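You operate a simulated robot arm through the tools that you are given. There is no shell and no other tool. Be economical: measure what you need, move in short steps, check, and stop when the job is done.

You are at the controls of a simulated robot arm. One attempt, no reset.

JOB
Unplug the light box with the socket strip switched off.
Fine: dimmer off first; the white plug stands in the plug rack beside its socket; switch the strip on again. Where these are worked on the way, their far stop is far enough and under half their travel is too little: strip switch.

Only the result counts: the job must be done as asked and must still hold three seconds after the hand-in. Knocking over, shifting, dropping, spilling or breaking anything else fails it.

ROBOT AND FRAMES
A 7-joint arm with a two-finger parallel gripper, fixed in place. Base frame: the origin is at the foot of the arm, x ahead of it, y to its left, z up; the work surface is at about z = 0.76. Lengths are in m, angles in rad, forces in N, time in s.
With the tool pointing down near the work surface it reaches from about 0.2 to 0.68 m from the base axis. Its first joint turns from -1.152 to 1.152 rad. Payload 2.4 kg.
The tool frame sits at the grasp point between the pads (the TCP): z along the fingers, y along the line on which they close. The tips reach 0.03 m beyond it. The gripper opens to 0.094 m. The fingers are 0.028 m wide and 0.01 m thick; the gripper's body (0.05 by 0.096 m) begins 0.055 m behind the TCP.
Orientation is that of the tool frame in the base frame, as a unit quaternion [w, x, y, z]. With the fingers straight down and closing along the base's y, the tool's x points along the base's -x, its y along +y and its z along -z.

CONTROLS
- The arm moves only by the tool jog_arm. Its arguments are lists of equal length, an entry for each row: "grip": the finger opening in m, from 0 to 0.094; "slide": the shift along the base's x, y, z in m, a list of three; "rotation": the turn, a rotation vector about the base's x, y, z in rad, a list of three. In form: {"grip": [grip, ...], "slide": [[dx, dy, dz], ...], "rotation": [[ax, ay, az], ...]}. A call has 1 to 10 rows; each row shifts and turns the commanded pose from where the row before left it. A row lasts 0.2 s, in which the tool goes at most 0.05 m and 0.15 rad; a call with a longer step from one row to the next is refused whole, and so is a gripper value outside its range. A pose out of reach is approached as far as the arm can. The call stops where the force on the tool passes 90 N (or 10 N more than at its start, if that is more) or the arm is blocked; 0.2 s more then pass. Each finger travels about 0.153 m/s and halts on what it meets, pressing with about 23 N; the grip force reading is that of the motor and also rises with nothing between the fingers. The clock runs only during rows and for 0.2 s after the last one: add rows that do not move to give the fingers time. It gives the time, the measured TCP pose, the force on the tool (base axes), the opening and the grip force at its end, in the units of the frame above (readings bear some noise), with the torque about the TCP (base axes, N m) and any sound that the robot's microphone picked up, and new pictures: "views" is both (left out), scene, wrist or none.
- Cameras (640 x 400 px; columns grow to the right, rows downward): "scene" is fixed at [0.0217, 0.4723, 1.4261]; the picture's right is [-0.84, -0.54, 0.00], its down [-0.39, 0.62, -0.68] and it looks along [0.37, -0.57, -0.73] (base axes); focal length 214 px, centre (320, 200). "wrist" rides on the gripper at [0.076, 0.014, -0.103] in the tool frame; the picture's right is [-0.18, 0.98, 0.00], its down [-0.75, -0.14, -0.64] and it looks along [-0.63, -0.12, 0.77] (tool axes); focal length 243 px, centre (320, 200). There is no depth. A picture from a camera that has moved, and an enlarged one, comes with that camera's place and axes in the base frame and with its lens.
- inspect(camera, box): a new picture of the part [left, top, right, bottom] of that camera's present view, enlarged. No time passes.
- hand_in(): hands the job in; it is judged then, once.

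Work in short steps. Places have to be worked out from the pictures, the camera data and where the tool is seen: move nearer, look again, correct. Check each grasp and each placing, and mend what went wrong. You have 120 turns and 200 pictures in all, those below and enlarged ones among them. Open the gripper and draw the arm clear of the work before you hand the job in, unless the task says otherwise; then end with one line.

The tools are called after ">>>" as a command line: name --argument value ..., lists and objects as JSON in quotes. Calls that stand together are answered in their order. jog_arm: Moves the arm, as the interface text tells. Its arguments: {"type":"object","properties":{"grip":{"type":"array","items":{"type":"number"}},"slide":{"type":"array","items":{"type":"array","items":{"type":"number"}}},"rotation":{"type":"array","items":{"type":"array","items":{"type":"number"}}},"views":{"type":"string","enum":["both","scene","wrist","none"]}},"required":["grip","slide","rotation"]} The other tools are called the same way: inspect (camera, box) takes an enlarged picture of a part of a camera's view; hand_in () hands the job in.

At the start:

```text
time_s: 0.0
tcp_pos: [0.4105, -0.0942, 1.261]
tool_rot: [-0.001, -0.001, 1.0, 0.0]
contact_force: [-0.2, -0.3, -0.3]
ft_torque: [-0.03, 0.02, 0.0]
gripper_width: 0.094
gripper_force: 0.0
```

scene: 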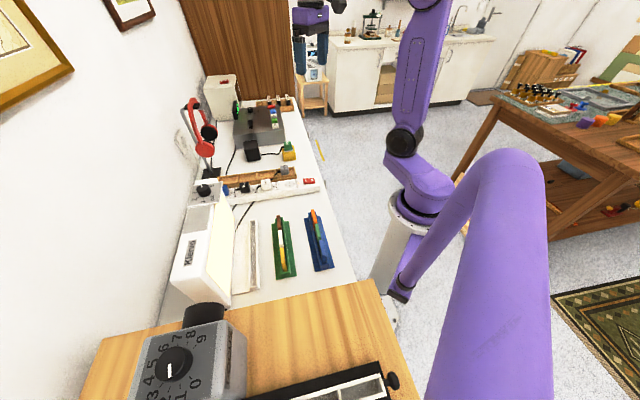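
wrist: 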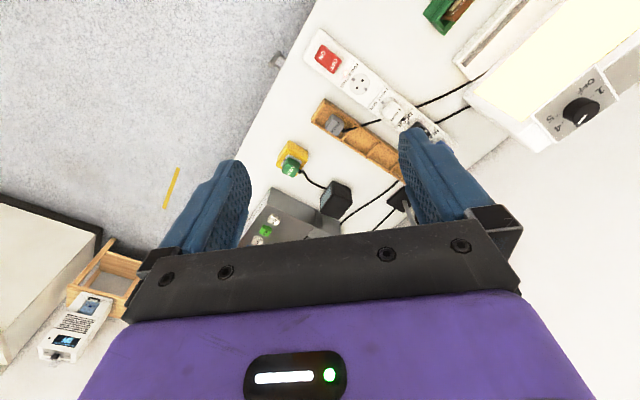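

The strip, rack and dimmer are all visible; I enlarge both views to identify the parts.

>>> inspect --camera "wrist" --box '[260, 10, 500, 160]'

>>> inspect --camera "scene" --box '[160, 140, 360, 265]'

>>> inspect --camera "wrist" --box '[480, 40, 640, 140]'

```text
2.67 times, centred on (380, 85) of wrist
camera zoom: at [0.3345, -0.0808, 1.3634], right [0.18, 0.98, 0.0], down [0.75, -0.14, 0.64], along [0.63, -0.12, -0.77], focal length 647 px, centre (160, 507)
```

zoom: 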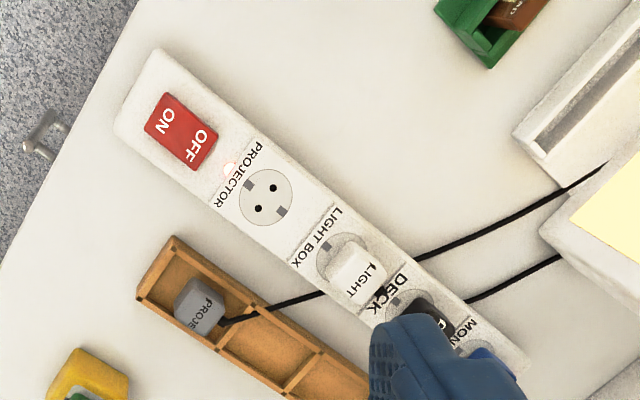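

```text
3.20 times, centred on (260, 202) of scene
camera zoom: at [0.0217, 0.4723, 1.4261], right [-0.84, -0.54, 0.0], down [-0.39, 0.62, -0.68], along [0.37, -0.57, -0.73], focal length 686 px, centre (512, 192)
```

zoom: 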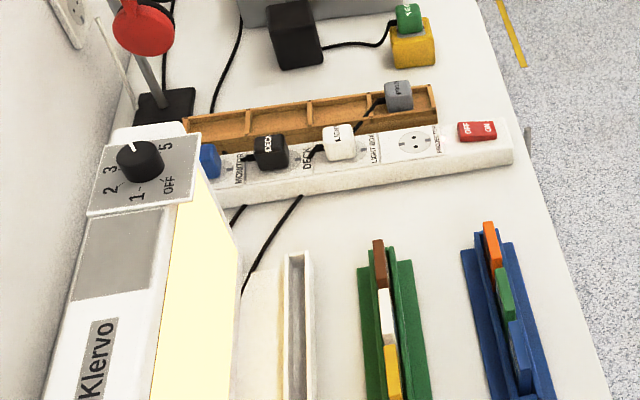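

```text
4.00 times, centred on (560, 90) of wrist
camera zoom: at [0.3345, -0.0808, 1.3634], right [0.18, 0.98, 0.0], down [0.75, -0.14, 0.64], along [0.63, -0.12, -0.77], focal length 970 px, centre (-640, 640)
```

zoom: 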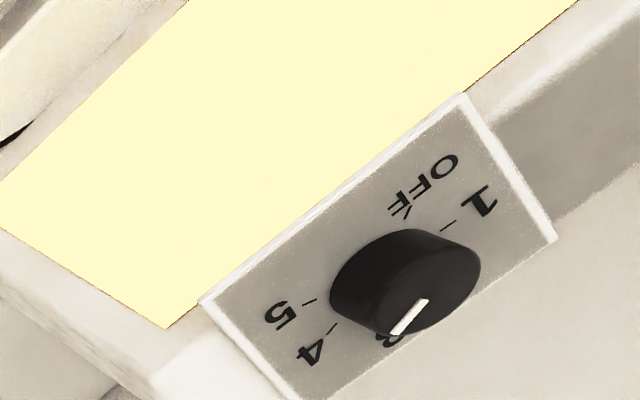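

The switch seems to be near (0.43,-0.08,0.81), the white plug near (0.56,0.05,0.82) and the knob near (0.54,0.285,0.99). I go above the knob first, staying high, to look at it.

>>> jog_arm --grip '[0.094, 0.094, 0.094, 0.094, 0.094, 0.094, 0.094, 0.094, 0.094, 0.094]' --slide '[[0.012, 0.038, -0.01], [0.012, 0.038, -0.01], [0.012, 0.038, -0.01], [0.012, 0.038, -0.01], [0.012, 0.038, -0.01], [0.012, 0.038, -0.01], [0.012, 0.038, -0.01], [0.012, 0.038, -0.01], [0.012, 0.038, -0.01], [0.012, 0.038, -0.01]]' --rotation '[[0, 0, 0], [0, 0, 0], [0, 0, 0], [0, 0, 0], [0, 0, 0], [0, 0, 0], [0, 0, 0], [0, 0, 0], [0, 0, 0], [0, 0, 0]]'

```text
time_s: 2.2
tcp_pos: [0.5332, 0.2829, 1.1602]
tool_rot: [-0.001, 0.001, 1.0, 0.001]
contact_force: [0.2, 0.7, 0.7]
ft_torque: [0.03, 0.04, -0.03]
gripper_width: 0.0942
gripper_force: 0.1
camera wrist: at [0.4569, 0.2975, 1.2621], right [0.18, 0.98, 0.0], down [0.75, -0.14, 0.64], along [0.63, -0.12, -0.77], focal length 243 px, centre (320, 200)
```

scene: 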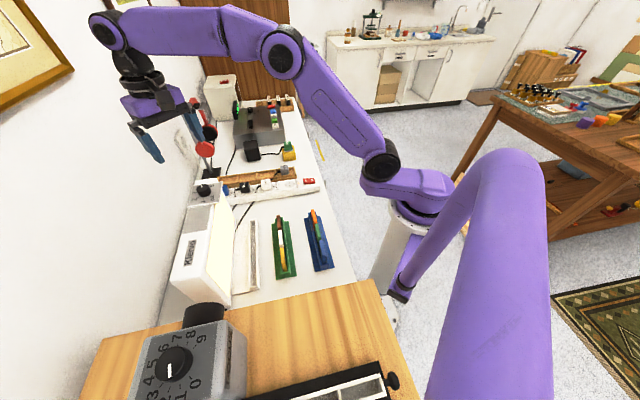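
wrist: 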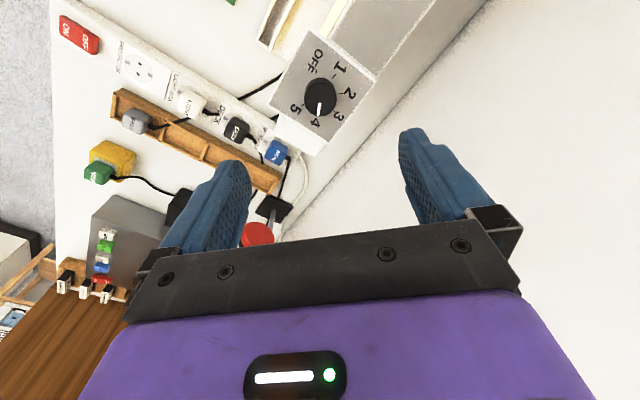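

The arm is above the dial region. I enlarge the dial to read the pointer and its position.

>>> inspect --camera "wrist" --box '[240, 20, 400, 160]'

>>> inspect --camera "scene" --box '[160, 160, 240, 210]'

```text
2.86 times, centred on (320, 90) of wrist
camera zoom: at [0.4569, 0.2975, 1.2621], right [0.18, 0.98, 0.0], down [0.75, -0.14, 0.64], along [0.63, -0.12, -0.77], focal length 693 px, centre (320, 514)
```

zoom: 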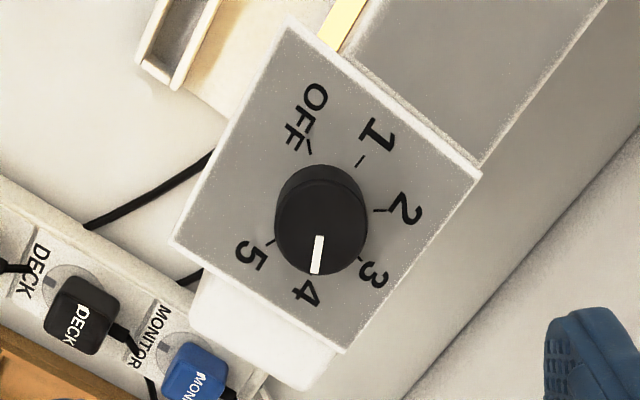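

```text
8.00 times, centred on (200, 185) of scene
camera zoom: at [0.0218, 0.4723, 1.4261], right [-0.84, -0.54, 0.0], down [-0.39, 0.62, -0.68], along [0.37, -0.57, -0.73], focal length 1716 px, centre (1280, 320)
```

zoom: 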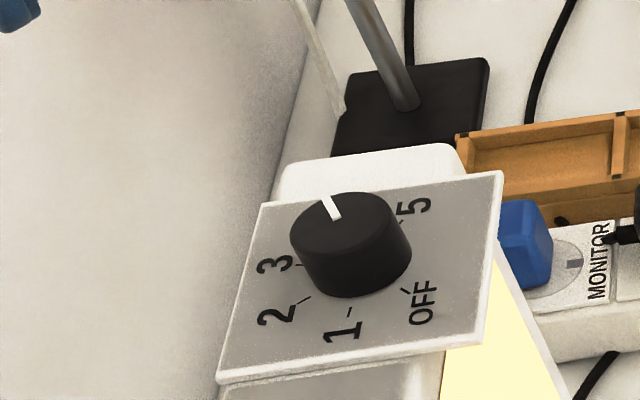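

The pointer is at 4, and each mark is about 50°, so OFF is about 200° counter-clockwise. The knob is about 36 mm wide at (0.537,0.283) with its top near 1.005. I pre-turn the hand by -0.9 rad and go halfway down.

>>> jog_arm --grip '[0.07, 0.07, 0.07, 0.07, 0.07, 0.07, 0.07, 0.07]' --slide '[[0.004, 0, 0], [0, 0, 0], [0, 0, 0], [0, 0, 0], [0, 0, -0.02], [0, 0, -0.03], [0, 0, -0.03], [0, 0, 0]]' --rotation '[[0, 0, -0.15], [0, 0, -0.15], [0, 0, -0.15], [0, 0, -0.15], [0, 0, -0.15], [0, 0, -0.15], [0, 0, 0], [0, 0, 0]]'

```text
time_s: 4.0
tcp_pos: [0.5368, 0.2858, 1.0814]
tool_rot: [-0.001, 0.435, 0.901, 0.0]
contact_force: [0.2, -0.8, -0.9]
ft_torque: [0.0, -0.01, 0.02]
gripper_width: 0.0701
gripper_force: 0.0
camera wrist: at [0.5002, 0.3536, 1.1836], right [0.88, 0.47, 0.0], down [0.36, -0.68, 0.64], along [0.3, -0.57, -0.77], focal length 243 px, centre (320, 200)
```

scene: 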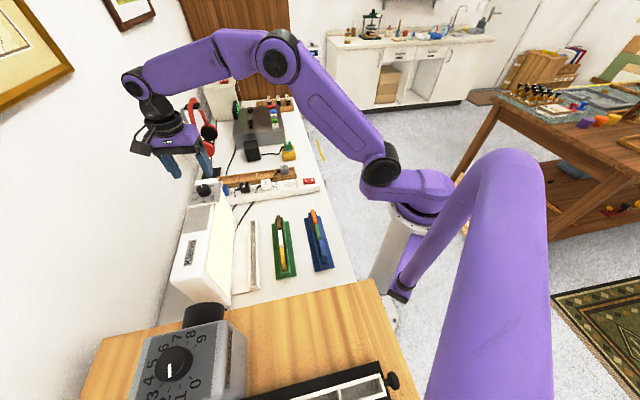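
wrist: 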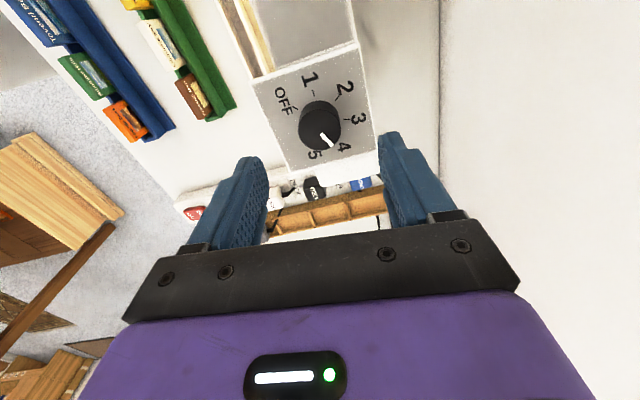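

The knob lies almost straight below the TCP. I shift 2 mm in y, go down to z≈1.018 and close on it.

>>> jog_arm --grip '[0.07, 0.07, 0.07, 0.03, 0.03, 0.03]' --slide '[[0, -0.002, -0.023], [0, 0, -0.02], [0, 0, -0.02], [0, 0, 0], [0, 0, 0], [0, 0, 0]]' --rotation '[[0, 0, 0], [0, 0, 0], [0, 0, 0], [0, 0, 0], [0, 0, 0], [0, 0, 0]]'

```text
time_s: 5.4
tcp_pos: [0.5369, 0.2834, 1.0199]
tool_rot: [0.0, 0.435, 0.901, 0.002]
contact_force: [3.6, 2.0, -1.0]
ft_torque: [0.15, -0.17, -0.01]
gripper_width: 0.0333
gripper_force: 44.9
camera wrist: at [0.5006, 0.3515, 1.1214], right [0.88, 0.47, 0.0], down [0.36, -0.68, 0.64], along [0.3, -0.57, -0.77], focal length 243 px, centre (320, 200)
```

scene: 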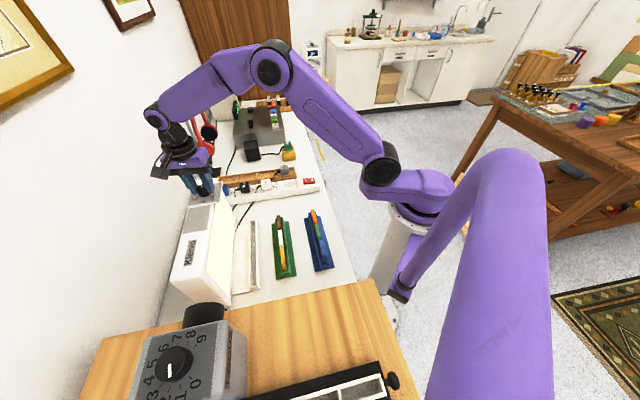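
wrist: 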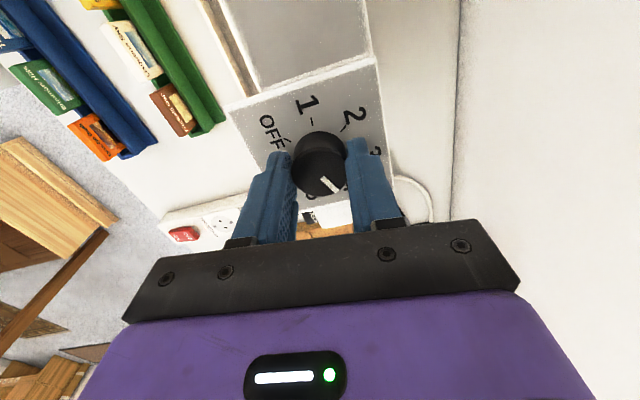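

The knob is held at 33 mm with small side force. I turn it +1.5 rad.

>>> jog_arm --grip '[0.03, 0.03, 0.03, 0.03, 0.03, 0.03, 0.03, 0.03, 0.03, 0.03]' --slide '[[0, 0, 0], [0, 0, 0], [0, 0, 0], [0, 0, 0], [0, 0, 0], [0, 0, 0], [0, 0, 0], [0, 0, 0], [0, 0, 0], [0, 0, 0]]' --rotation '[[0, 0, 0.15], [0, 0, 0.15], [0, 0, 0.15], [0, 0, 0.15], [0, 0, 0.15], [0, 0, 0.15], [0, 0, 0.15], [0, 0, 0.15], [0, 0, 0.15], [0, 0, 0.15]]' --views "wrist"

```text
time_s: 7.6
tcp_pos: [0.5363, 0.2817, 1.0192]
tool_rot: [0.003, -0.297, 0.955, 0.0]
contact_force: [19.3, 1.9, 14.6]
ft_torque: [-0.18, 0.29, -0.02]
gripper_width: 0.0331
gripper_force: 44.9
camera wrist: at [0.4652, 0.2507, 1.121], right [-0.41, 0.91, 0.0], down [0.7, 0.31, 0.65], along [0.59, 0.26, -0.76], focal length 243 px, centre (320, 200)
```

wrist: 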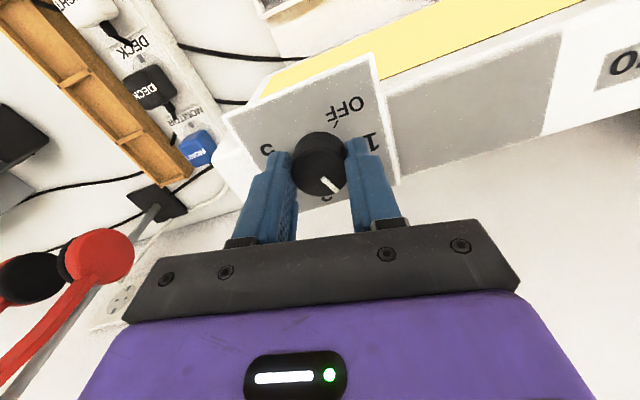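

The knob follows (no slip). I relieve the small side load, turn 0.45 more, then release, lift a little and turn back for a second bite.

>>> jog_arm --grip '[0.03, 0.03, 0.03, 0.03, 0.07, 0.07, 0.07]' --slide '[[0.001, 0, 0.001], [0, 0, 0], [0, 0, 0], [0, 0, 0], [0, 0, 0], [0, 0, 0], [0, 0, 0.04]]' --rotation '[[0, 0, 0.15], [0, 0, 0.15], [0, 0, 0.15], [0, 0, 0], [0, 0, 0], [0, 0, 0], [0, 0, 0]]' --views "wrist"

>>> jog_arm --grip '[0.07, 0.07, 0.07, 0.07, 0.07, 0.07, 0.07, 0.07, 0.07, 0.07]' --slide '[[0, 0, 0], [0, 0, 0], [0, 0, 0], [0, 0, 0], [0, 0, 0], [0, 0, 0], [0, 0, 0], [0, 0, 0], [0, 0, 0], [0, 0, 0]]' --rotation '[[0, 0, -0.15], [0, 0, -0.15], [0, 0, -0.15], [0, 0, -0.15], [0, 0, -0.15], [0, 0, -0.15], [0, 0, -0.15], [0, 0, -0.15], [0, 0, -0.15], [0, 0, -0.15]]' --views "wrist"

```text
time_s: 9.2
tcp_pos: [0.5354, 0.2836, 1.0602]
tool_rot: [-0.001, -0.502, 0.865, 0.0]
contact_force: [-0.5, -0.6, -0.1]
ft_torque: [0.03, 0.03, -0.03]
gripper_width: 0.07
gripper_force: 0.1
camera wrist: at [0.4845, 0.2241, 1.1627], right [-0.76, 0.65, 0.0], down [0.5, 0.58, 0.64], along [0.41, 0.49, -0.77], focal length 243 px, centre (320, 200)
```

wrist: 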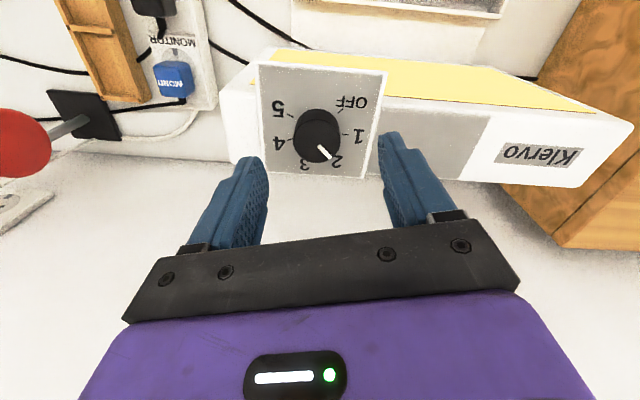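

```text
time_s: 11.4
tcp_pos: [0.5363, 0.2839, 1.0594]
tool_rot: [0.0, 0.225, 0.974, 0.0]
contact_force: [-0.2, -0.8, 1.2]
ft_torque: [-0.02, 0.01, 0.03]
gripper_width: 0.0701
gripper_force: 0.1
camera wrist: at [0.4737, 0.3295, 1.1614], right [0.6, 0.8, 0.0], down [0.62, -0.46, 0.64], along [0.52, -0.38, -0.77], focal length 243 px, centre (320, 200)
```

wrist: 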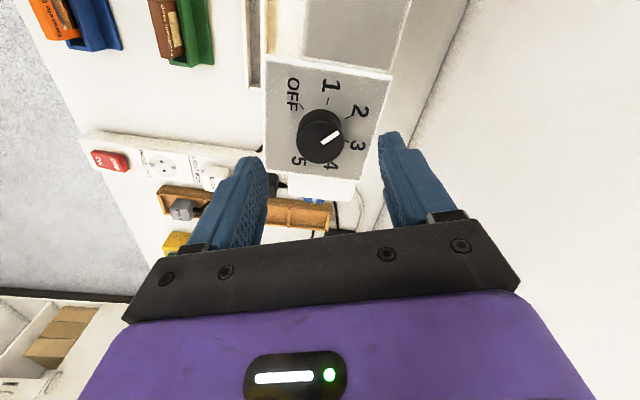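

The pointer now seems near 2–3, which is less than expected, so I read it enlarged.

>>> inspect --camera "wrist" --box '[250, 50, 410, 210]'

```text
2.50 times, centred on (330, 130) of wrist
camera zoom: at [0.4737, 0.3295, 1.1614], right [0.6, 0.8, 0.0], down [0.62, -0.46, 0.64], along [0.52, -0.38, -0.77], focal length 606 px, centre (295, 375)
```

zoom: 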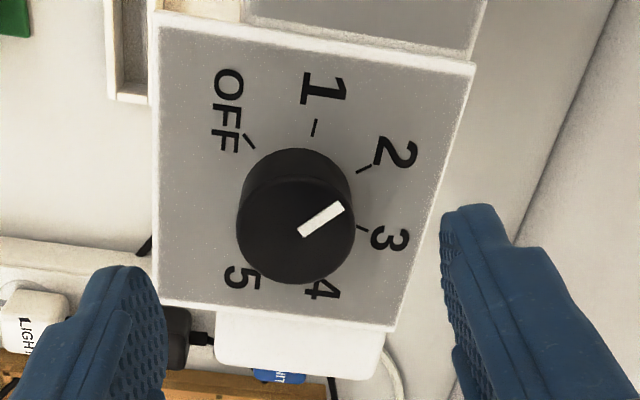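

The pointer is at about 1.8, as expected for 112° of turn, leaving about 108° (1.88 rad). I turn back 0.3 more, go down and grip again.

>>> jog_arm --grip '[0.07, 0.07, 0.07, 0.07, 0.03, 0.03, 0.03]' --slide '[[0, 0, 0], [0, 0, 0], [0, 0, -0.02], [0, 0, -0.02], [0, 0, 0], [0, 0, 0], [0, 0, 0]]' --rotation '[[0, 0, -0.15], [0, 0, -0.15], [0, 0, 0], [0, 0, 0], [0, 0, 0], [0, 0, 0], [0, 0, 0]]' --views "none"

>>> jog_arm --grip '[0.03, 0.03, 0.03, 0.03, 0.03, 0.03, 0.03, 0.03, 0.03, 0.03]' --slide '[[0, 0, 0], [0, 0, 0], [0, 0, 0], [0, 0, 0], [0, 0, 0], [0, 0, 0], [0, 0, 0], [0, 0, 0], [0, 0, 0], [0, 0, 0]]' --rotation '[[0, 0, 0.15], [0, 0, 0.15], [0, 0, 0.15], [0, 0, 0.15], [0, 0, 0.15], [0, 0, 0.15], [0, 0, 0.15], [0, 0, 0.15], [0, 0, 0.15], [0, 0, 0.15]]' --views "wrist"

```text
time_s: 13.0
tcp_pos: [0.5342, 0.283, 1.0184]
tool_rot: [0.0, 0.366, 0.931, 0.0]
contact_force: [8.9, 8.3, -3.3]
ft_torque: [0.02, -0.19, 0.0]
gripper_width: 0.0367
gripper_force: 5.8
```

```text
time_s: 15.2
tcp_pos: [0.536, 0.2805, 1.0192]
tool_rot: [-0.002, -0.366, 0.931, -0.001]
contact_force: [1.7, -6.1, -12.5]
ft_torque: [-0.3, 0.56, 0.03]
gripper_width: 0.0337
gripper_force: 44.9
camera wrist: at [0.4703, 0.2398, 1.1209], right [-0.54, 0.84, 0.0], down [0.65, 0.41, 0.64], along [0.54, 0.34, -0.77], focal length 243 px, centre (320, 200)
```

wrist: 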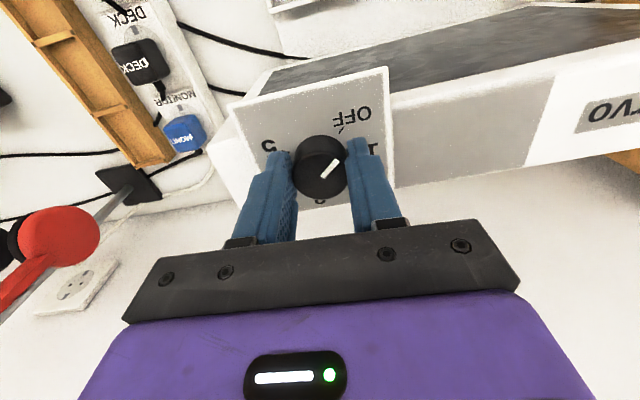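

The light has gone dark. I turn the last 0.36 rad toward the OFF mark, gently, and look.

>>> jog_arm --grip '[0.03, 0.03, 0.03, 0.03, 0.03]' --slide '[[0, 0.001, 0], [0, 0, 0], [0, 0, 0], [0, 0, 0], [0, 0, 0]]' --rotation '[[0, 0, 0.1], [0, 0, 0.1], [0, 0, 0.1], [0, 0, 0.06], [0, 0, 0]]' --views "none"

>>> inspect --camera "wrist" --box '[250, 70, 410, 210]'

```text
time_s: 16.4
tcp_pos: [0.5371, 0.2834, 1.0199]
tool_rot: [0.001, -0.526, 0.85, 0.0]
contact_force: [10.4, -11.6, -3.4]
ft_torque: [0.09, 0.06, -0.75]
gripper_width: 0.0335
gripper_force: 44.8
```

```text
2.86 times, centred on (330, 140) of wrist
camera zoom: at [0.4899, 0.2204, 1.1217], right [-0.8, 0.6, 0.0], down [0.46, 0.61, 0.64], along [0.39, 0.51, -0.76], focal length 693 px, centre (291, 371)
```

zoom: 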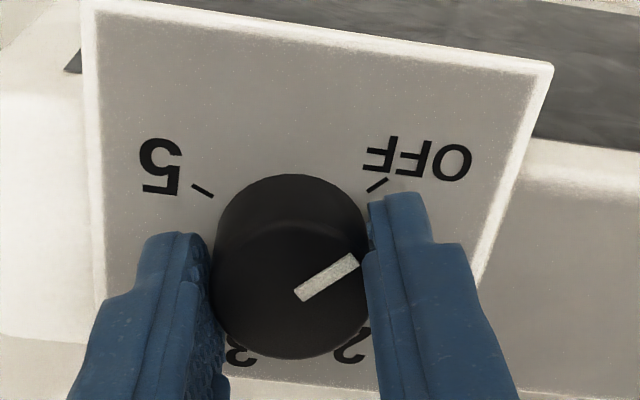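

The pointer lines up with OFF and the torque shows the end stop. I release, lift clear, and turn the hand back while moving toward the strip.

>>> jog_arm --grip '[0.07, 0.07, 0.07, 0.07, 0.07, 0.07, 0.07, 0.07, 0.07, 0.07]' --slide '[[0, 0, 0], [0, 0, 0], [0, 0, 0.04], [0, 0, 0.04], [0, 0, 0.04], [0, -0.01, 0.03], [-0.02, -0.04, 0], [-0.02, -0.04, 0], [-0.02, -0.04, 0], [-0.02, -0.04, 0]]' --rotation '[[0, 0, 0], [0, 0, 0], [0, 0, 0], [0, 0, 0], [0, 0, -0.15], [0, 0, -0.15], [0, 0, -0.15], [0, 0, -0.15], [0, 0, -0.15], [0, 0, -0.15]]' --views "wrist"

>>> jog_arm --grip '[0.07, 0.07, 0.07, 0.07, 0.07, 0.07]' --slide '[[0, -0.045, -0.015], [0, -0.045, -0.015], [0, -0.045, -0.03], [-0.01, -0.04, -0.03], [-0.01, 0, -0.04], [0, 0, -0.04]]' --rotation '[[0, 0, -0.15], [0, 0, -0.06], [0, 0, 0], [0, 0, 0], [0, 0, 0], [0, 0, 0]]'

```text
time_s: 18.6
tcp_pos: [0.4546, 0.1139, 1.1681]
tool_rot: [0.0, -0.103, 0.995, -0.001]
contact_force: [0.0, 0.5, -0.4]
ft_torque: [0.0, -0.02, 0.0]
gripper_width: 0.0701
gripper_force: 0.0
camera wrist: at [0.3768, 0.112, 1.2706], right [-0.02, 1.0, 0.0], down [0.77, 0.02, 0.64], along [0.64, 0.01, -0.77], focal length 243 px, centre (320, 200)
```

wrist: 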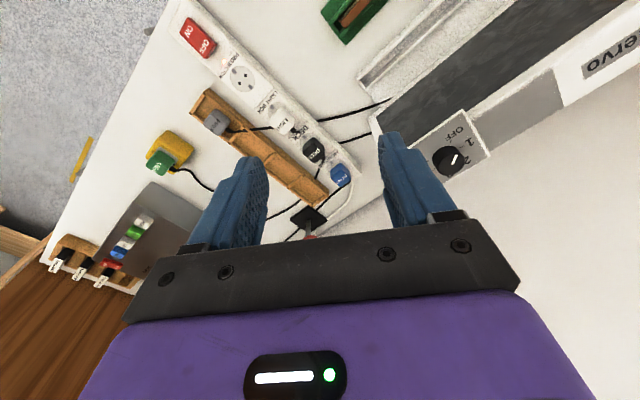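

```text
refused: row 3 steps farther than a row can; nothing moved
```

The second call was refused for a too-long step. Before moving on, I enlarge the dial and the strip.

>>> inspect --camera "wrist" --box '[410, 110, 500, 190]'

>>> inspect --camera "wrist" --box '[160, 10, 370, 210]'

```text
5.00 times, centred on (455, 150) of wrist
camera zoom: at [0.3768, 0.112, 1.2706], right [-0.02, 1.0, 0.0], down [0.77, 0.02, 0.64], along [0.64, 0.01, -0.77], focal length 1213 px, centre (-355, 450)
```

zoom: 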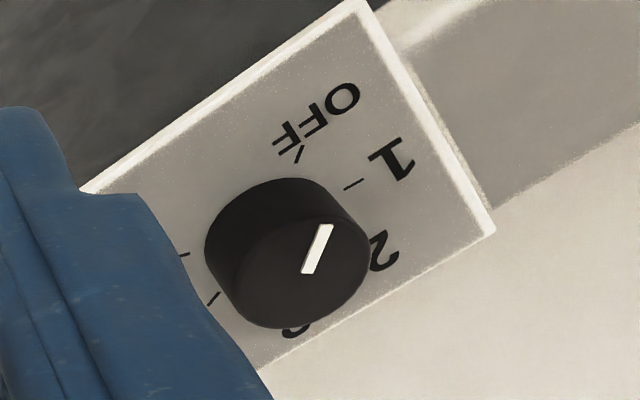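

```text
2.00 times, centred on (265, 110) of wrist
camera zoom: at [0.3768, 0.112, 1.2706], right [-0.02, 1.0, 0.0], down [0.77, 0.02, 0.64], along [0.64, 0.01, -0.77], focal length 485 px, centre (430, 380)
```

zoom: 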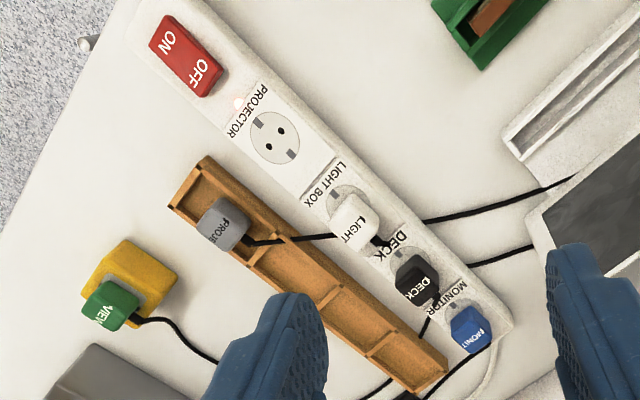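

The pointer is on OFF. Now I move above the strip switch for a closer look.

>>> jog_arm --grip '[0.07, 0.07, 0.07, 0.07, 0.07, 0.07, 0.07]' --slide '[[0, -0.04, -0.02], [0, -0.04, -0.02], [0, -0.04, -0.025], [-0.01, -0.04, -0.025], [-0.005, -0.026, -0.035], [0, 0, -0.04], [0, 0, -0.02]]' --rotation '[[0, 0, -0.15], [0, 0, -0.06], [0, 0, 0], [0, 0, 0], [0, 0, 0], [0, 0, 0], [0, 0, 0]]'

```text
time_s: 20.2
tcp_pos: [0.4415, -0.0753, 0.9891]
tool_rot: [0.0, 0.0, 1.0, 0.0]
contact_force: [0.0, -0.3, 0.1]
ft_torque: [0.01, -0.03, -0.02]
gripper_width: 0.0698
gripper_force: 0.0
camera wrist: at [0.3659, -0.0602, 1.0904], right [0.18, 0.98, 0.0], down [0.75, -0.14, 0.64], along [0.63, -0.12, -0.77], focal length 243 px, centre (320, 200)
```

scene: 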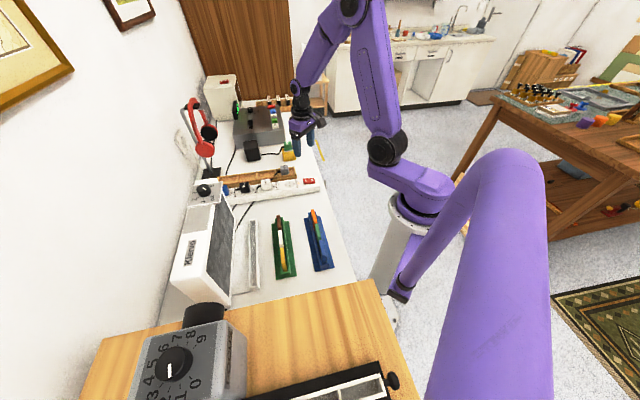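
wrist: 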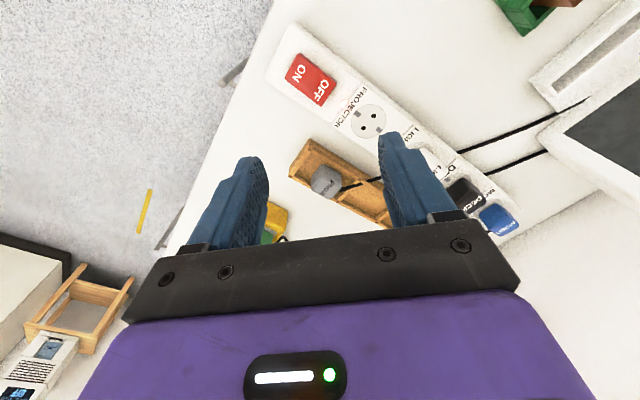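

>>> inspect --camera "wrist" --box '[260, 10, 420, 110]'

>>> inspect --camera "scene" --box '[210, 155, 330, 215]'

```text
4.00 times, centred on (340, 60) of wrist
camera zoom: at [0.3659, -0.0602, 1.0904], right [0.18, 0.98, 0.0], down [0.75, -0.14, 0.64], along [0.63, -0.12, -0.77], focal length 970 px, centre (240, 760)
```

zoom: 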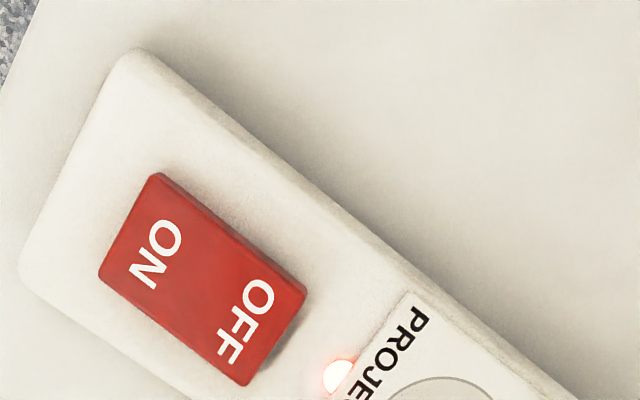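

```text
5.33 times, centred on (270, 185) of scene
camera zoom: at [0.0217, 0.4723, 1.4261], right [-0.84, -0.54, 0.0], down [-0.39, 0.62, -0.68], along [0.37, -0.57, -0.73], focal length 1144 px, centre (587, 280)
```

zoom: 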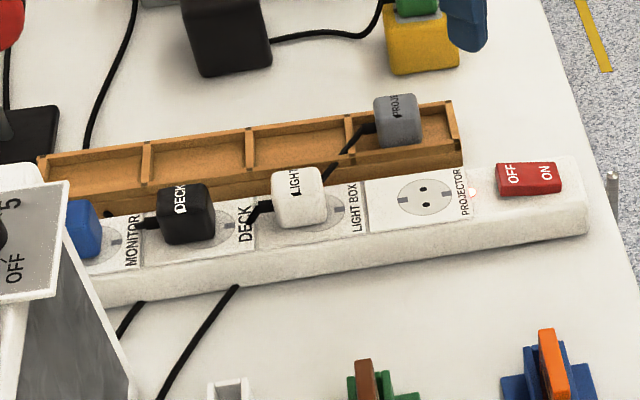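

The rocker is ON, with its OFF end raised at about (0.442,-0.070,0.815). I close the fingers, turn -0.7 rad so the tip's narrow side lies along the rocker, and come down above the OFF end.

>>> jog_arm --grip '[0.0, 0.0, 0.0, 0.0, 0.0, 0.0, 0.0]' --slide '[[0, 0.003, -0.02], [0, 0, -0.02], [0, 0, -0.02], [0, 0, -0.02], [0, 0, -0.02], [0, 0, -0.015], [0, 0, 0]]' --rotation '[[0, 0, -0.14], [0, 0, -0.14], [0, 0, -0.14], [0, 0, -0.14], [0, 0, -0.14], [0, 0, 0], [0, 0, 0]]'

```text
time_s: 21.8
tcp_pos: [0.441, -0.0704, 0.87]
tool_rot: [0.0, 0.344, 0.939, -0.001]
contact_force: [-0.2, -0.1, 0.0]
ft_torque: [-0.02, 0.02, 0.01]
gripper_width: 0.0
gripper_force: 22.9
camera wrist: at [0.3915, -0.0106, 0.9719], right [0.77, 0.63, 0.0], down [0.48, -0.59, 0.64], along [0.41, -0.5, -0.77], focal length 243 px, centre (320, 200)
```

scene: 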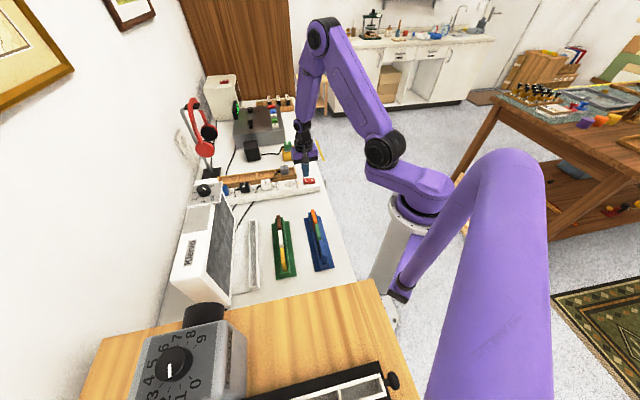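
wrist: 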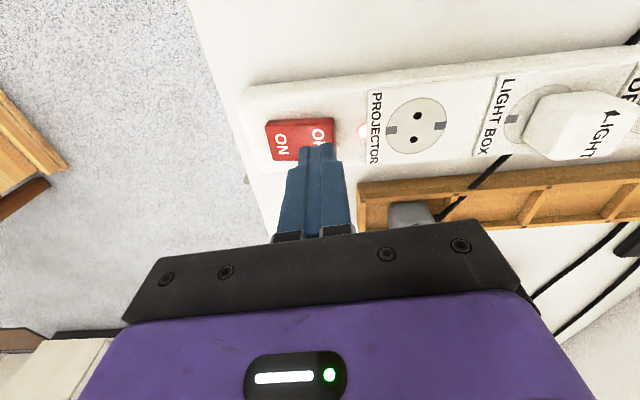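

The tip will land on the OFF half. I press down in small steps and listen for the click.

>>> jog_arm --grip '[0, 0, 0, 0, 0, 0]' --slide '[[0, 0, -0.015], [0, 0, -0.005], [0, 0, -0.004], [0, 0, -0.003], [0, 0, -0.002], [0, 0, 0]]' --rotation '[[0, 0, 0], [0, 0, 0], [0, 0, 0], [0, 0, 0], [0, 0, 0], [0, 0, 0]]' --views "wrist"

```text
time_s: 23.2
tcp_pos: [0.4395, -0.0699, 0.8408]
tool_rot: [0.0, 0.342, 0.94, 0.0]
contact_force: [0.2, 1.3, 0.4]
ft_torque: [0.05, -0.03, -0.01]
gripper_width: 0.0
gripper_force: 22.7
camera wrist: at [0.3907, -0.0092, 0.9428], right [0.77, 0.63, 0.0], down [0.49, -0.59, 0.64], along [0.41, -0.5, -0.77], focal length 243 px, centre (320, 200)
```

wrist: 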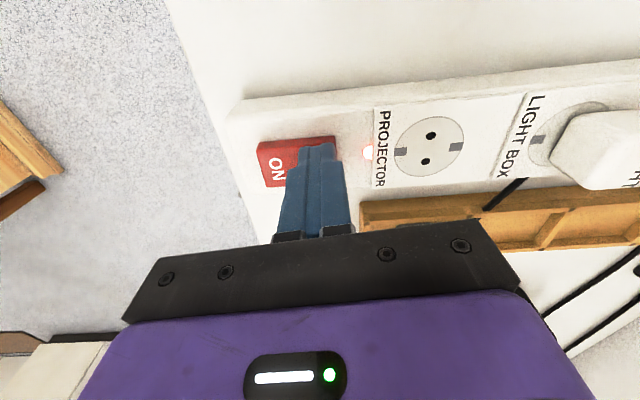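

No contact yet, so I keep pressing in small steps.

>>> jog_arm --grip '[0, 0, 0, 0, 0, 0]' --slide '[[0.001, 0, -0.003], [0, 0, -0.003], [0, 0, -0.003], [0, 0, -0.003], [0, 0, -0.002], [0, 0, 0]]' --rotation '[[0, 0, 0], [0, 0, 0], [0, 0, 0], [0, 0, 0], [0, 0, 0], [0, 0, 0]]' --views "wrist"

```text
time_s: 23.8
tcp_pos: [0.4405, -0.0686, 0.8388]
tool_rot: [-0.001, 0.342, 0.94, 0.0]
contact_force: [-7.6, 0.8, 27.5]
ft_torque: [0.04, 0.61, -0.01]
gripper_width: 0.0
gripper_force: 22.7
stopped in row 2: the force on the tool passed its limit at 107 N (the readings are from after the stop); the commanded pose is now the measured one
camera wrist: at [0.3917, -0.0089, 0.9419], right [0.77, 0.63, 0.0], down [0.49, -0.59, 0.64], along [0.41, -0.5, -0.77], focal length 243 px, centre (320, 200)
```

wrist: 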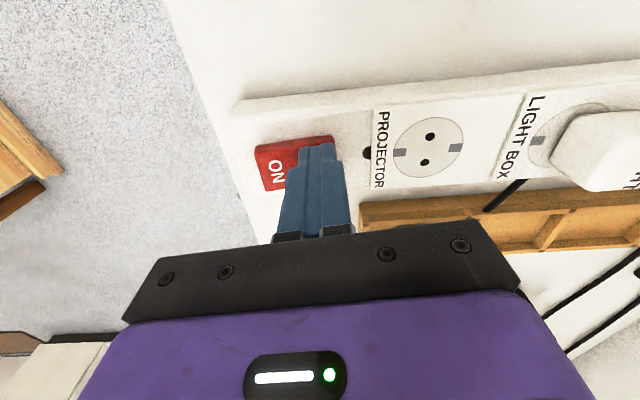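

The lamp went dark, so the strip is off. I lift and check the rocker, then move over the white plug.

>>> jog_arm --grip '[0, 0, 0, 0, 0.07, 0.07, 0.07, 0.07]' --slide '[[0, 0, 0.02], [0, 0, 0.03], [0, 0, 0.03], [0, 0, 0.03], [0.03, 0.03, 0.01], [0.03, 0.03, 0], [0.03, 0.03, 0], [0.03, 0.025, 0]]' --rotation '[[0, 0, 0], [0, 0, 0], [0, 0, 0], [0, 0, 0], [0, 0, 0], [0, 0, 0], [0, 0, 0], [0, 0, 0]]'

>>> inspect --camera "scene" --box '[210, 155, 330, 215]'

```text
time_s: 25.6
tcp_pos: [0.564, 0.0459, 0.9558]
tool_rot: [-0.002, 0.343, 0.939, -0.001]
contact_force: [-0.7, -0.8, -1.1]
ft_torque: [-0.03, -0.04, 0.01]
gripper_width: 0.0699
gripper_force: 0.1
camera wrist: at [0.5151, 0.1061, 1.0577], right [0.77, 0.63, 0.0], down [0.49, -0.59, 0.64], along [0.41, -0.5, -0.77], focal length 243 px, centre (320, 200)
```

scene: 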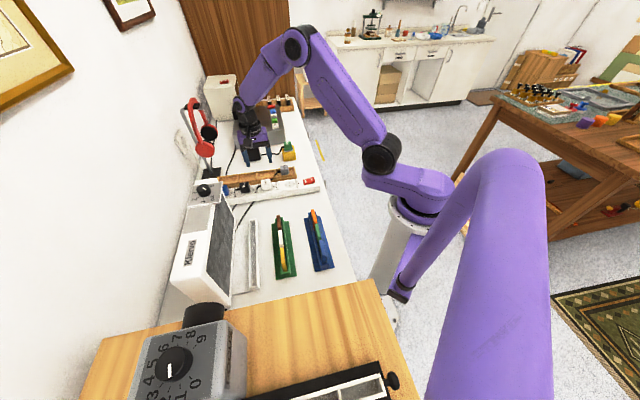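
wrist: 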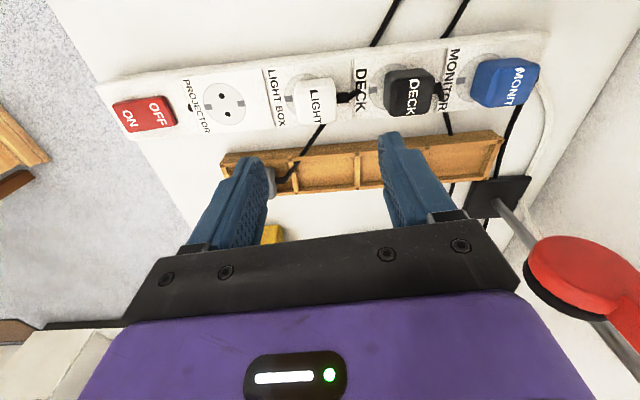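

```text
5.33 times, centred on (270, 185) of scene
camera zoom: at [0.0217, 0.4723, 1.4261], right [-0.84, -0.54, 0.0], down [-0.39, 0.62, -0.68], along [0.37, -0.57, -0.73], focal length 1144 px, centre (587, 280)
```

zoom: 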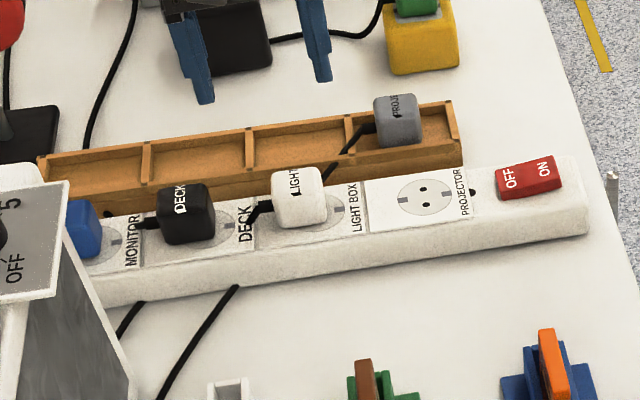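

The switch is OFF and the lamp is out. I enlarge the plug and rack for measuring.

>>> inspect --camera "wrist" --box '[240, 50, 400, 200]'

>>> inspect --camera "scene" --box '[235, 160, 305, 205]'

```text
2.67 times, centred on (320, 125) of wrist
camera zoom: at [0.5151, 0.1061, 1.0577], right [0.77, 0.63, 0.0], down [0.49, -0.59, 0.64], along [0.41, -0.5, -0.77], focal length 647 px, centre (320, 400)
```

zoom: 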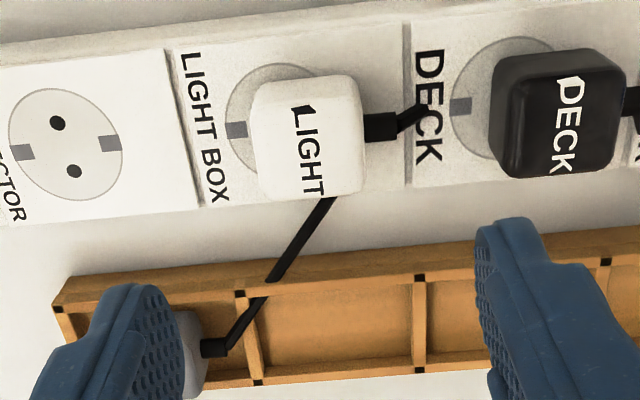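

```text
8.89 times, centred on (270, 182) of scene
camera zoom: at [0.0217, 0.4723, 1.4261], right [-0.84, -0.54, 0.0], down [-0.39, 0.62, -0.68], along [0.37, -0.57, -0.73], focal length 1906 px, centre (764, 356)
```

zoom: 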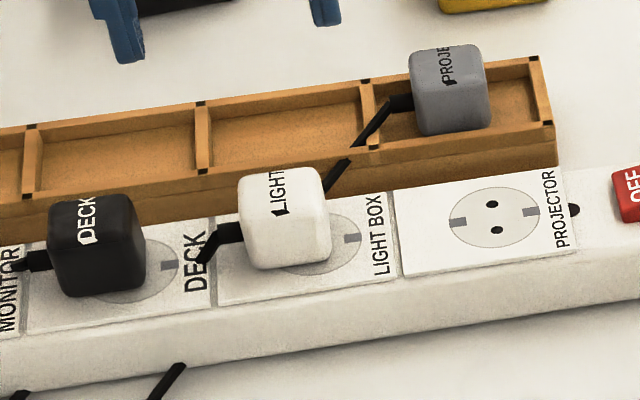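

The strip runs at 45° with the plug centre near (0.555,0.050) and its top near 0.845; the cable leaves along the strip. I turn the hand +1.485 rad to grip across the strip.

>>> jog_arm --grip '[0.07, 0.07, 0.07, 0.07, 0.07, 0.07, 0.07, 0.07, 0.07, 0.07]' --slide '[[-0.009, 0.004, 0], [0, 0, 0], [0, 0, 0], [0, 0, 0], [0, 0, 0], [0, 0, 0], [0, 0, 0], [0, 0, 0], [0, 0, -0.02], [0, 0, -0.02]]' --rotation '[[0, 0, 0.1485], [0, 0, 0.1485], [0, 0, 0.1485], [0, 0, 0.1485], [0, 0, 0.1485], [0, 0, 0.1485], [0, 0, 0.1485], [0, 0, 0.1485], [0, 0, 0.1485], [0, 0, 0.1485]]'

```text
time_s: 27.8
tcp_pos: [0.5507, 0.0526, 0.9178]
tool_rot: [0.0, -0.385, 0.923, 0.0]
contact_force: [0.0, -0.2, 0.2]
ft_torque: [0.05, 0.01, 0.0]
gripper_width: 0.0696
gripper_force: 0.1
camera wrist: at [0.4866, 0.0076, 1.0198], right [-0.57, 0.82, 0.0], down [0.63, 0.44, 0.64], along [0.53, 0.36, -0.77], focal length 243 px, centre (320, 200)
```

scene: 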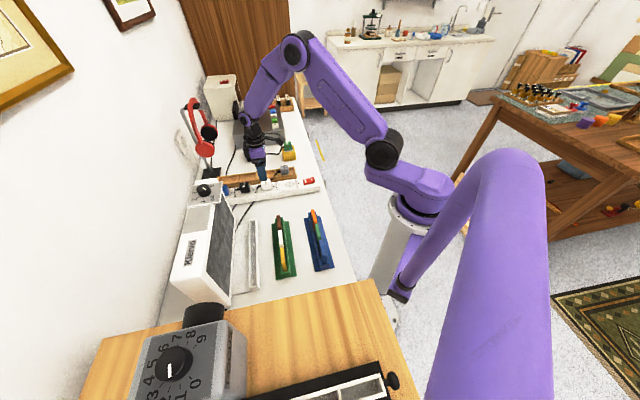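
wrist: 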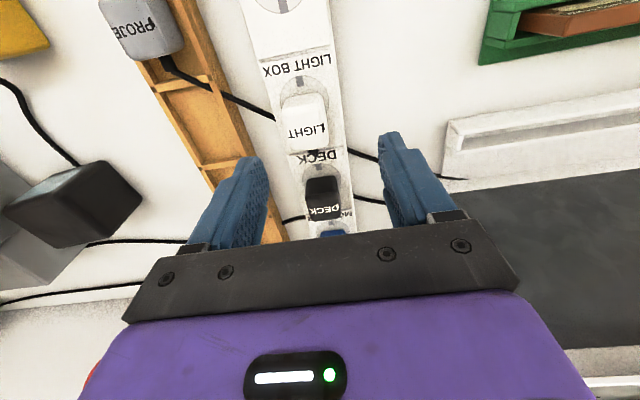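

>>> inspect --camera "wrist" --box '[220, 60, 400, 220]'

```text
2.50 times, centred on (310, 140) of wrist
camera zoom: at [0.4866, 0.0076, 1.0198], right [-0.57, 0.82, 0.0], down [0.63, 0.44, 0.64], along [0.53, 0.36, -0.77], focal length 606 px, centre (345, 350)
```

zoom: 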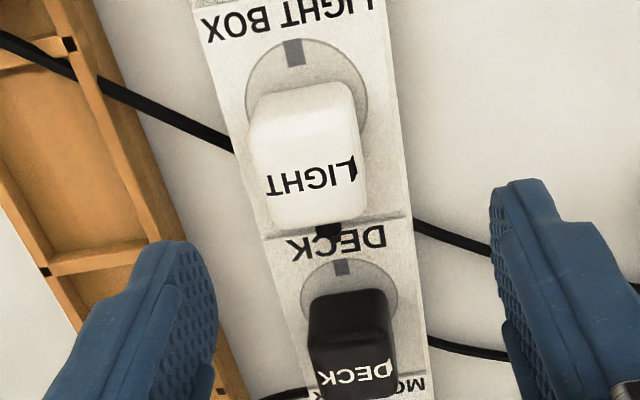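

The plug is about 11 mm left of the finger centreline, so I correct perpendicular to the strip, come down part way and look again.

>>> jog_arm --grip '[0.075, 0.075, 0.075, 0.075]' --slide '[[0.0075, -0.0075, 0], [0, 0, -0.015], [0, 0, -0.01], [0, 0, 0]]' --rotation '[[0, 0, 0], [0, 0, 0], [0, 0, 0], [0, 0, 0]]' --views "none"

>>> inspect --camera "wrist" --box '[220, 60, 420, 220]'

>>> inspect --camera "scene" --box '[220, 140, 320, 210]'

```text
time_s: 28.8
tcp_pos: [0.5591, 0.0426, 0.8938]
tool_rot: [0.0, -0.383, 0.924, -0.001]
contact_force: [-0.8, 0.2, 0.1]
ft_torque: [-0.03, 0.02, 0.0]
gripper_width: 0.075
gripper_force: 0.0
```

```text
2.50 times, centred on (320, 140) of wrist
camera zoom: at [0.4946, -0.0014, 0.9962], right [-0.57, 0.82, 0.0], down [0.63, 0.43, 0.64], along [0.53, 0.36, -0.77], focal length 606 px, centre (320, 350)
```

zoom: 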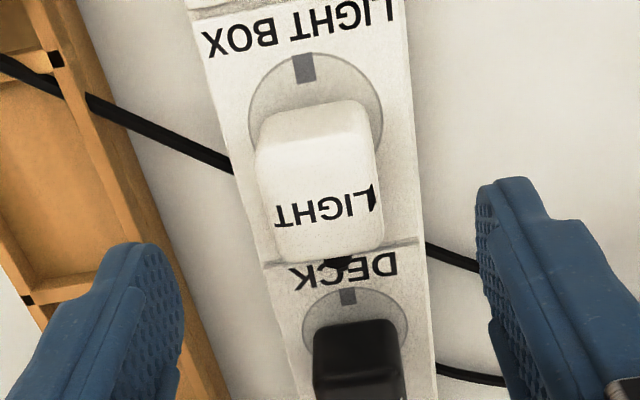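

```text
5.71 times, centred on (270, 175) of scene
camera zoom: at [0.0217, 0.4723, 1.4261], right [-0.84, -0.54, 0.0], down [-0.39, 0.62, -0.68], along [0.37, -0.57, -0.73], focal length 1226 px, centre (606, 343)
```

zoom: 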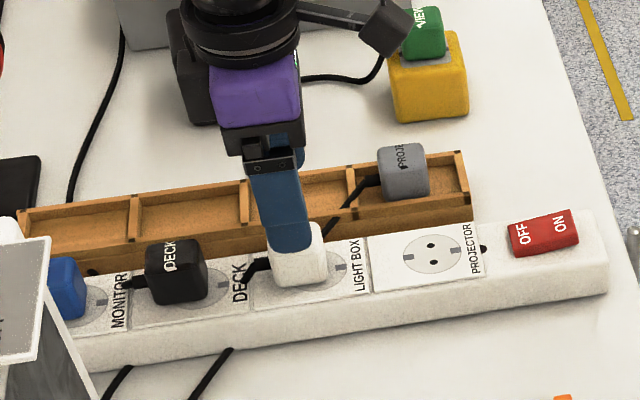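

The plug is centred between the fingers now. I descend 50 mm and close on it.

>>> jog_arm --grip '[0.075, 0.075, 0.075, 0.02, 0.02, 0.02]' --slide '[[-0.001, 0.001, -0.02], [0, 0, -0.02], [0, 0, -0.011], [0, 0, 0], [0, 0, 0], [0, 0, 0]]' --rotation '[[0, 0, 0], [0, 0, 0], [0, 0, 0], [0, 0, 0], [0, 0, 0], [0, 0, 0]]'

```text
time_s: 30.2
tcp_pos: [0.5583, 0.0432, 0.8442]
tool_rot: [-0.001, -0.383, 0.924, 0.0]
contact_force: [-3.6, 3.1, -0.4]
ft_torque: [0.08, 0.04, -0.07]
gripper_width: 0.033
gripper_force: 22.8
camera wrist: at [0.4945, -0.0017, 0.9461], right [-0.57, 0.82, 0.0], down [0.63, 0.43, 0.64], along [0.53, 0.36, -0.77], focal length 243 px, centre (320, 200)
```

scene: 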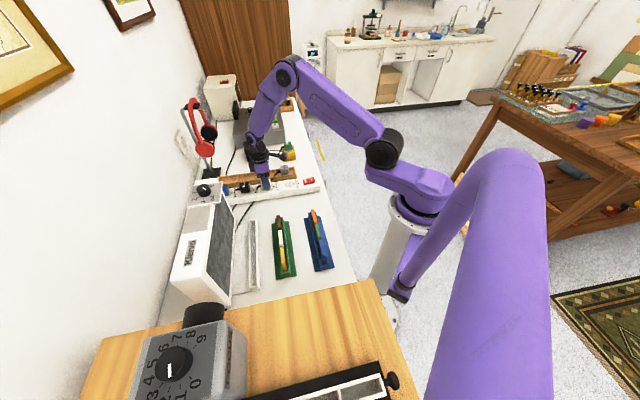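
wrist: 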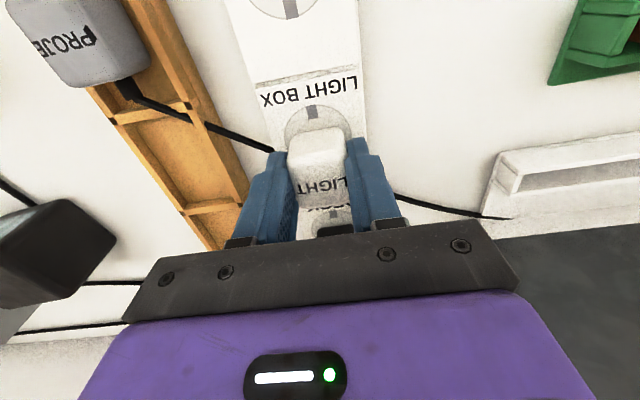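

The plug is held at 33 mm. I pull straight up.

>>> jog_arm --grip '[0.02, 0.02, 0.02, 0.02, 0.02, 0.02, 0.02]' --slide '[[0, 0, 0.005], [0, 0, 0.008], [0, 0, 0.01], [0, 0, 0.015], [0, 0, 0.015], [0, 0, 0.01], [0, 0, 0]]' --rotation '[[0, 0, 0], [0, 0, 0], [0, 0, 0], [0, 0, 0], [0, 0, 0], [0, 0, 0], [0, 0, 0]]'

>>> inspect --camera "wrist" --box '[60, 40, 380, 260]'

>>> inspect --camera "scene" --box '[220, 140, 320, 210]'

```text
time_s: 31.8
tcp_pos: [0.5598, 0.0431, 0.9056]
tool_rot: [-0.001, -0.382, 0.924, 0.0]
contact_force: [0.2, -0.4, -1.1]
ft_torque: [-0.03, 0.01, 0.01]
gripper_width: 0.0199
gripper_force: 0.0
heard: snap
camera wrist: at [0.495, -0.0008, 1.0076], right [-0.57, 0.82, 0.0], down [0.63, 0.43, 0.64], along [0.53, 0.36, -0.77], focal length 243 px, centre (320, 200)
```

scene: 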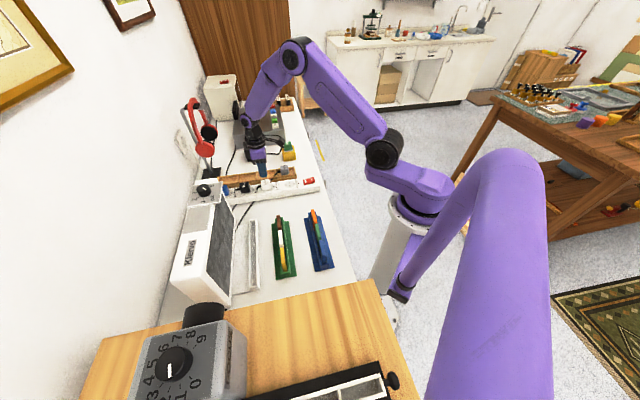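
wrist: 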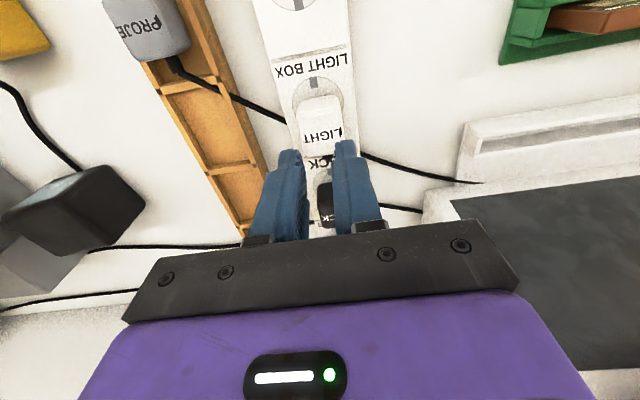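

```text
1.82 times, centred on (220, 150) of wrist
camera zoom: at [0.495, -0.0008, 1.0076], right [-0.57, 0.82, 0.0], down [0.63, 0.43, 0.64], along [0.53, 0.36, -0.77], focal length 441 px, centre (502, 291)
```

zoom: 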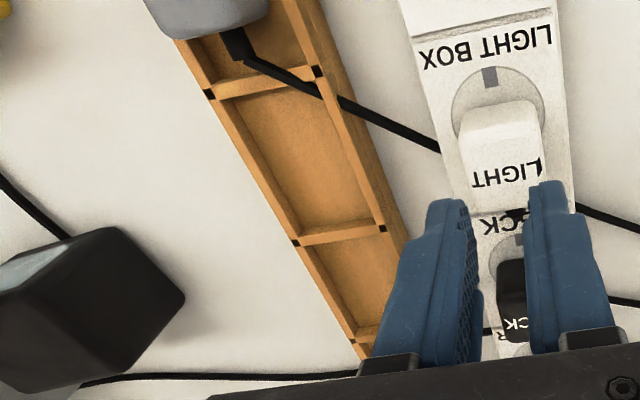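

```text
5.71 times, centred on (270, 175) of scene
camera zoom: at [0.0217, 0.4723, 1.4261], right [-0.84, -0.54, 0.0], down [-0.39, 0.62, -0.68], along [0.37, -0.57, -0.73], focal length 1226 px, centre (606, 343)
```

zoom: 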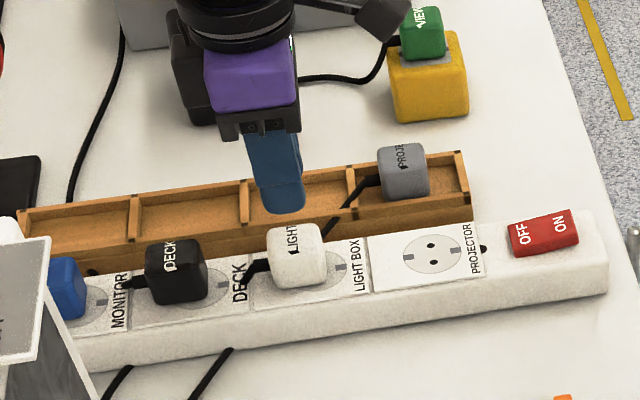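

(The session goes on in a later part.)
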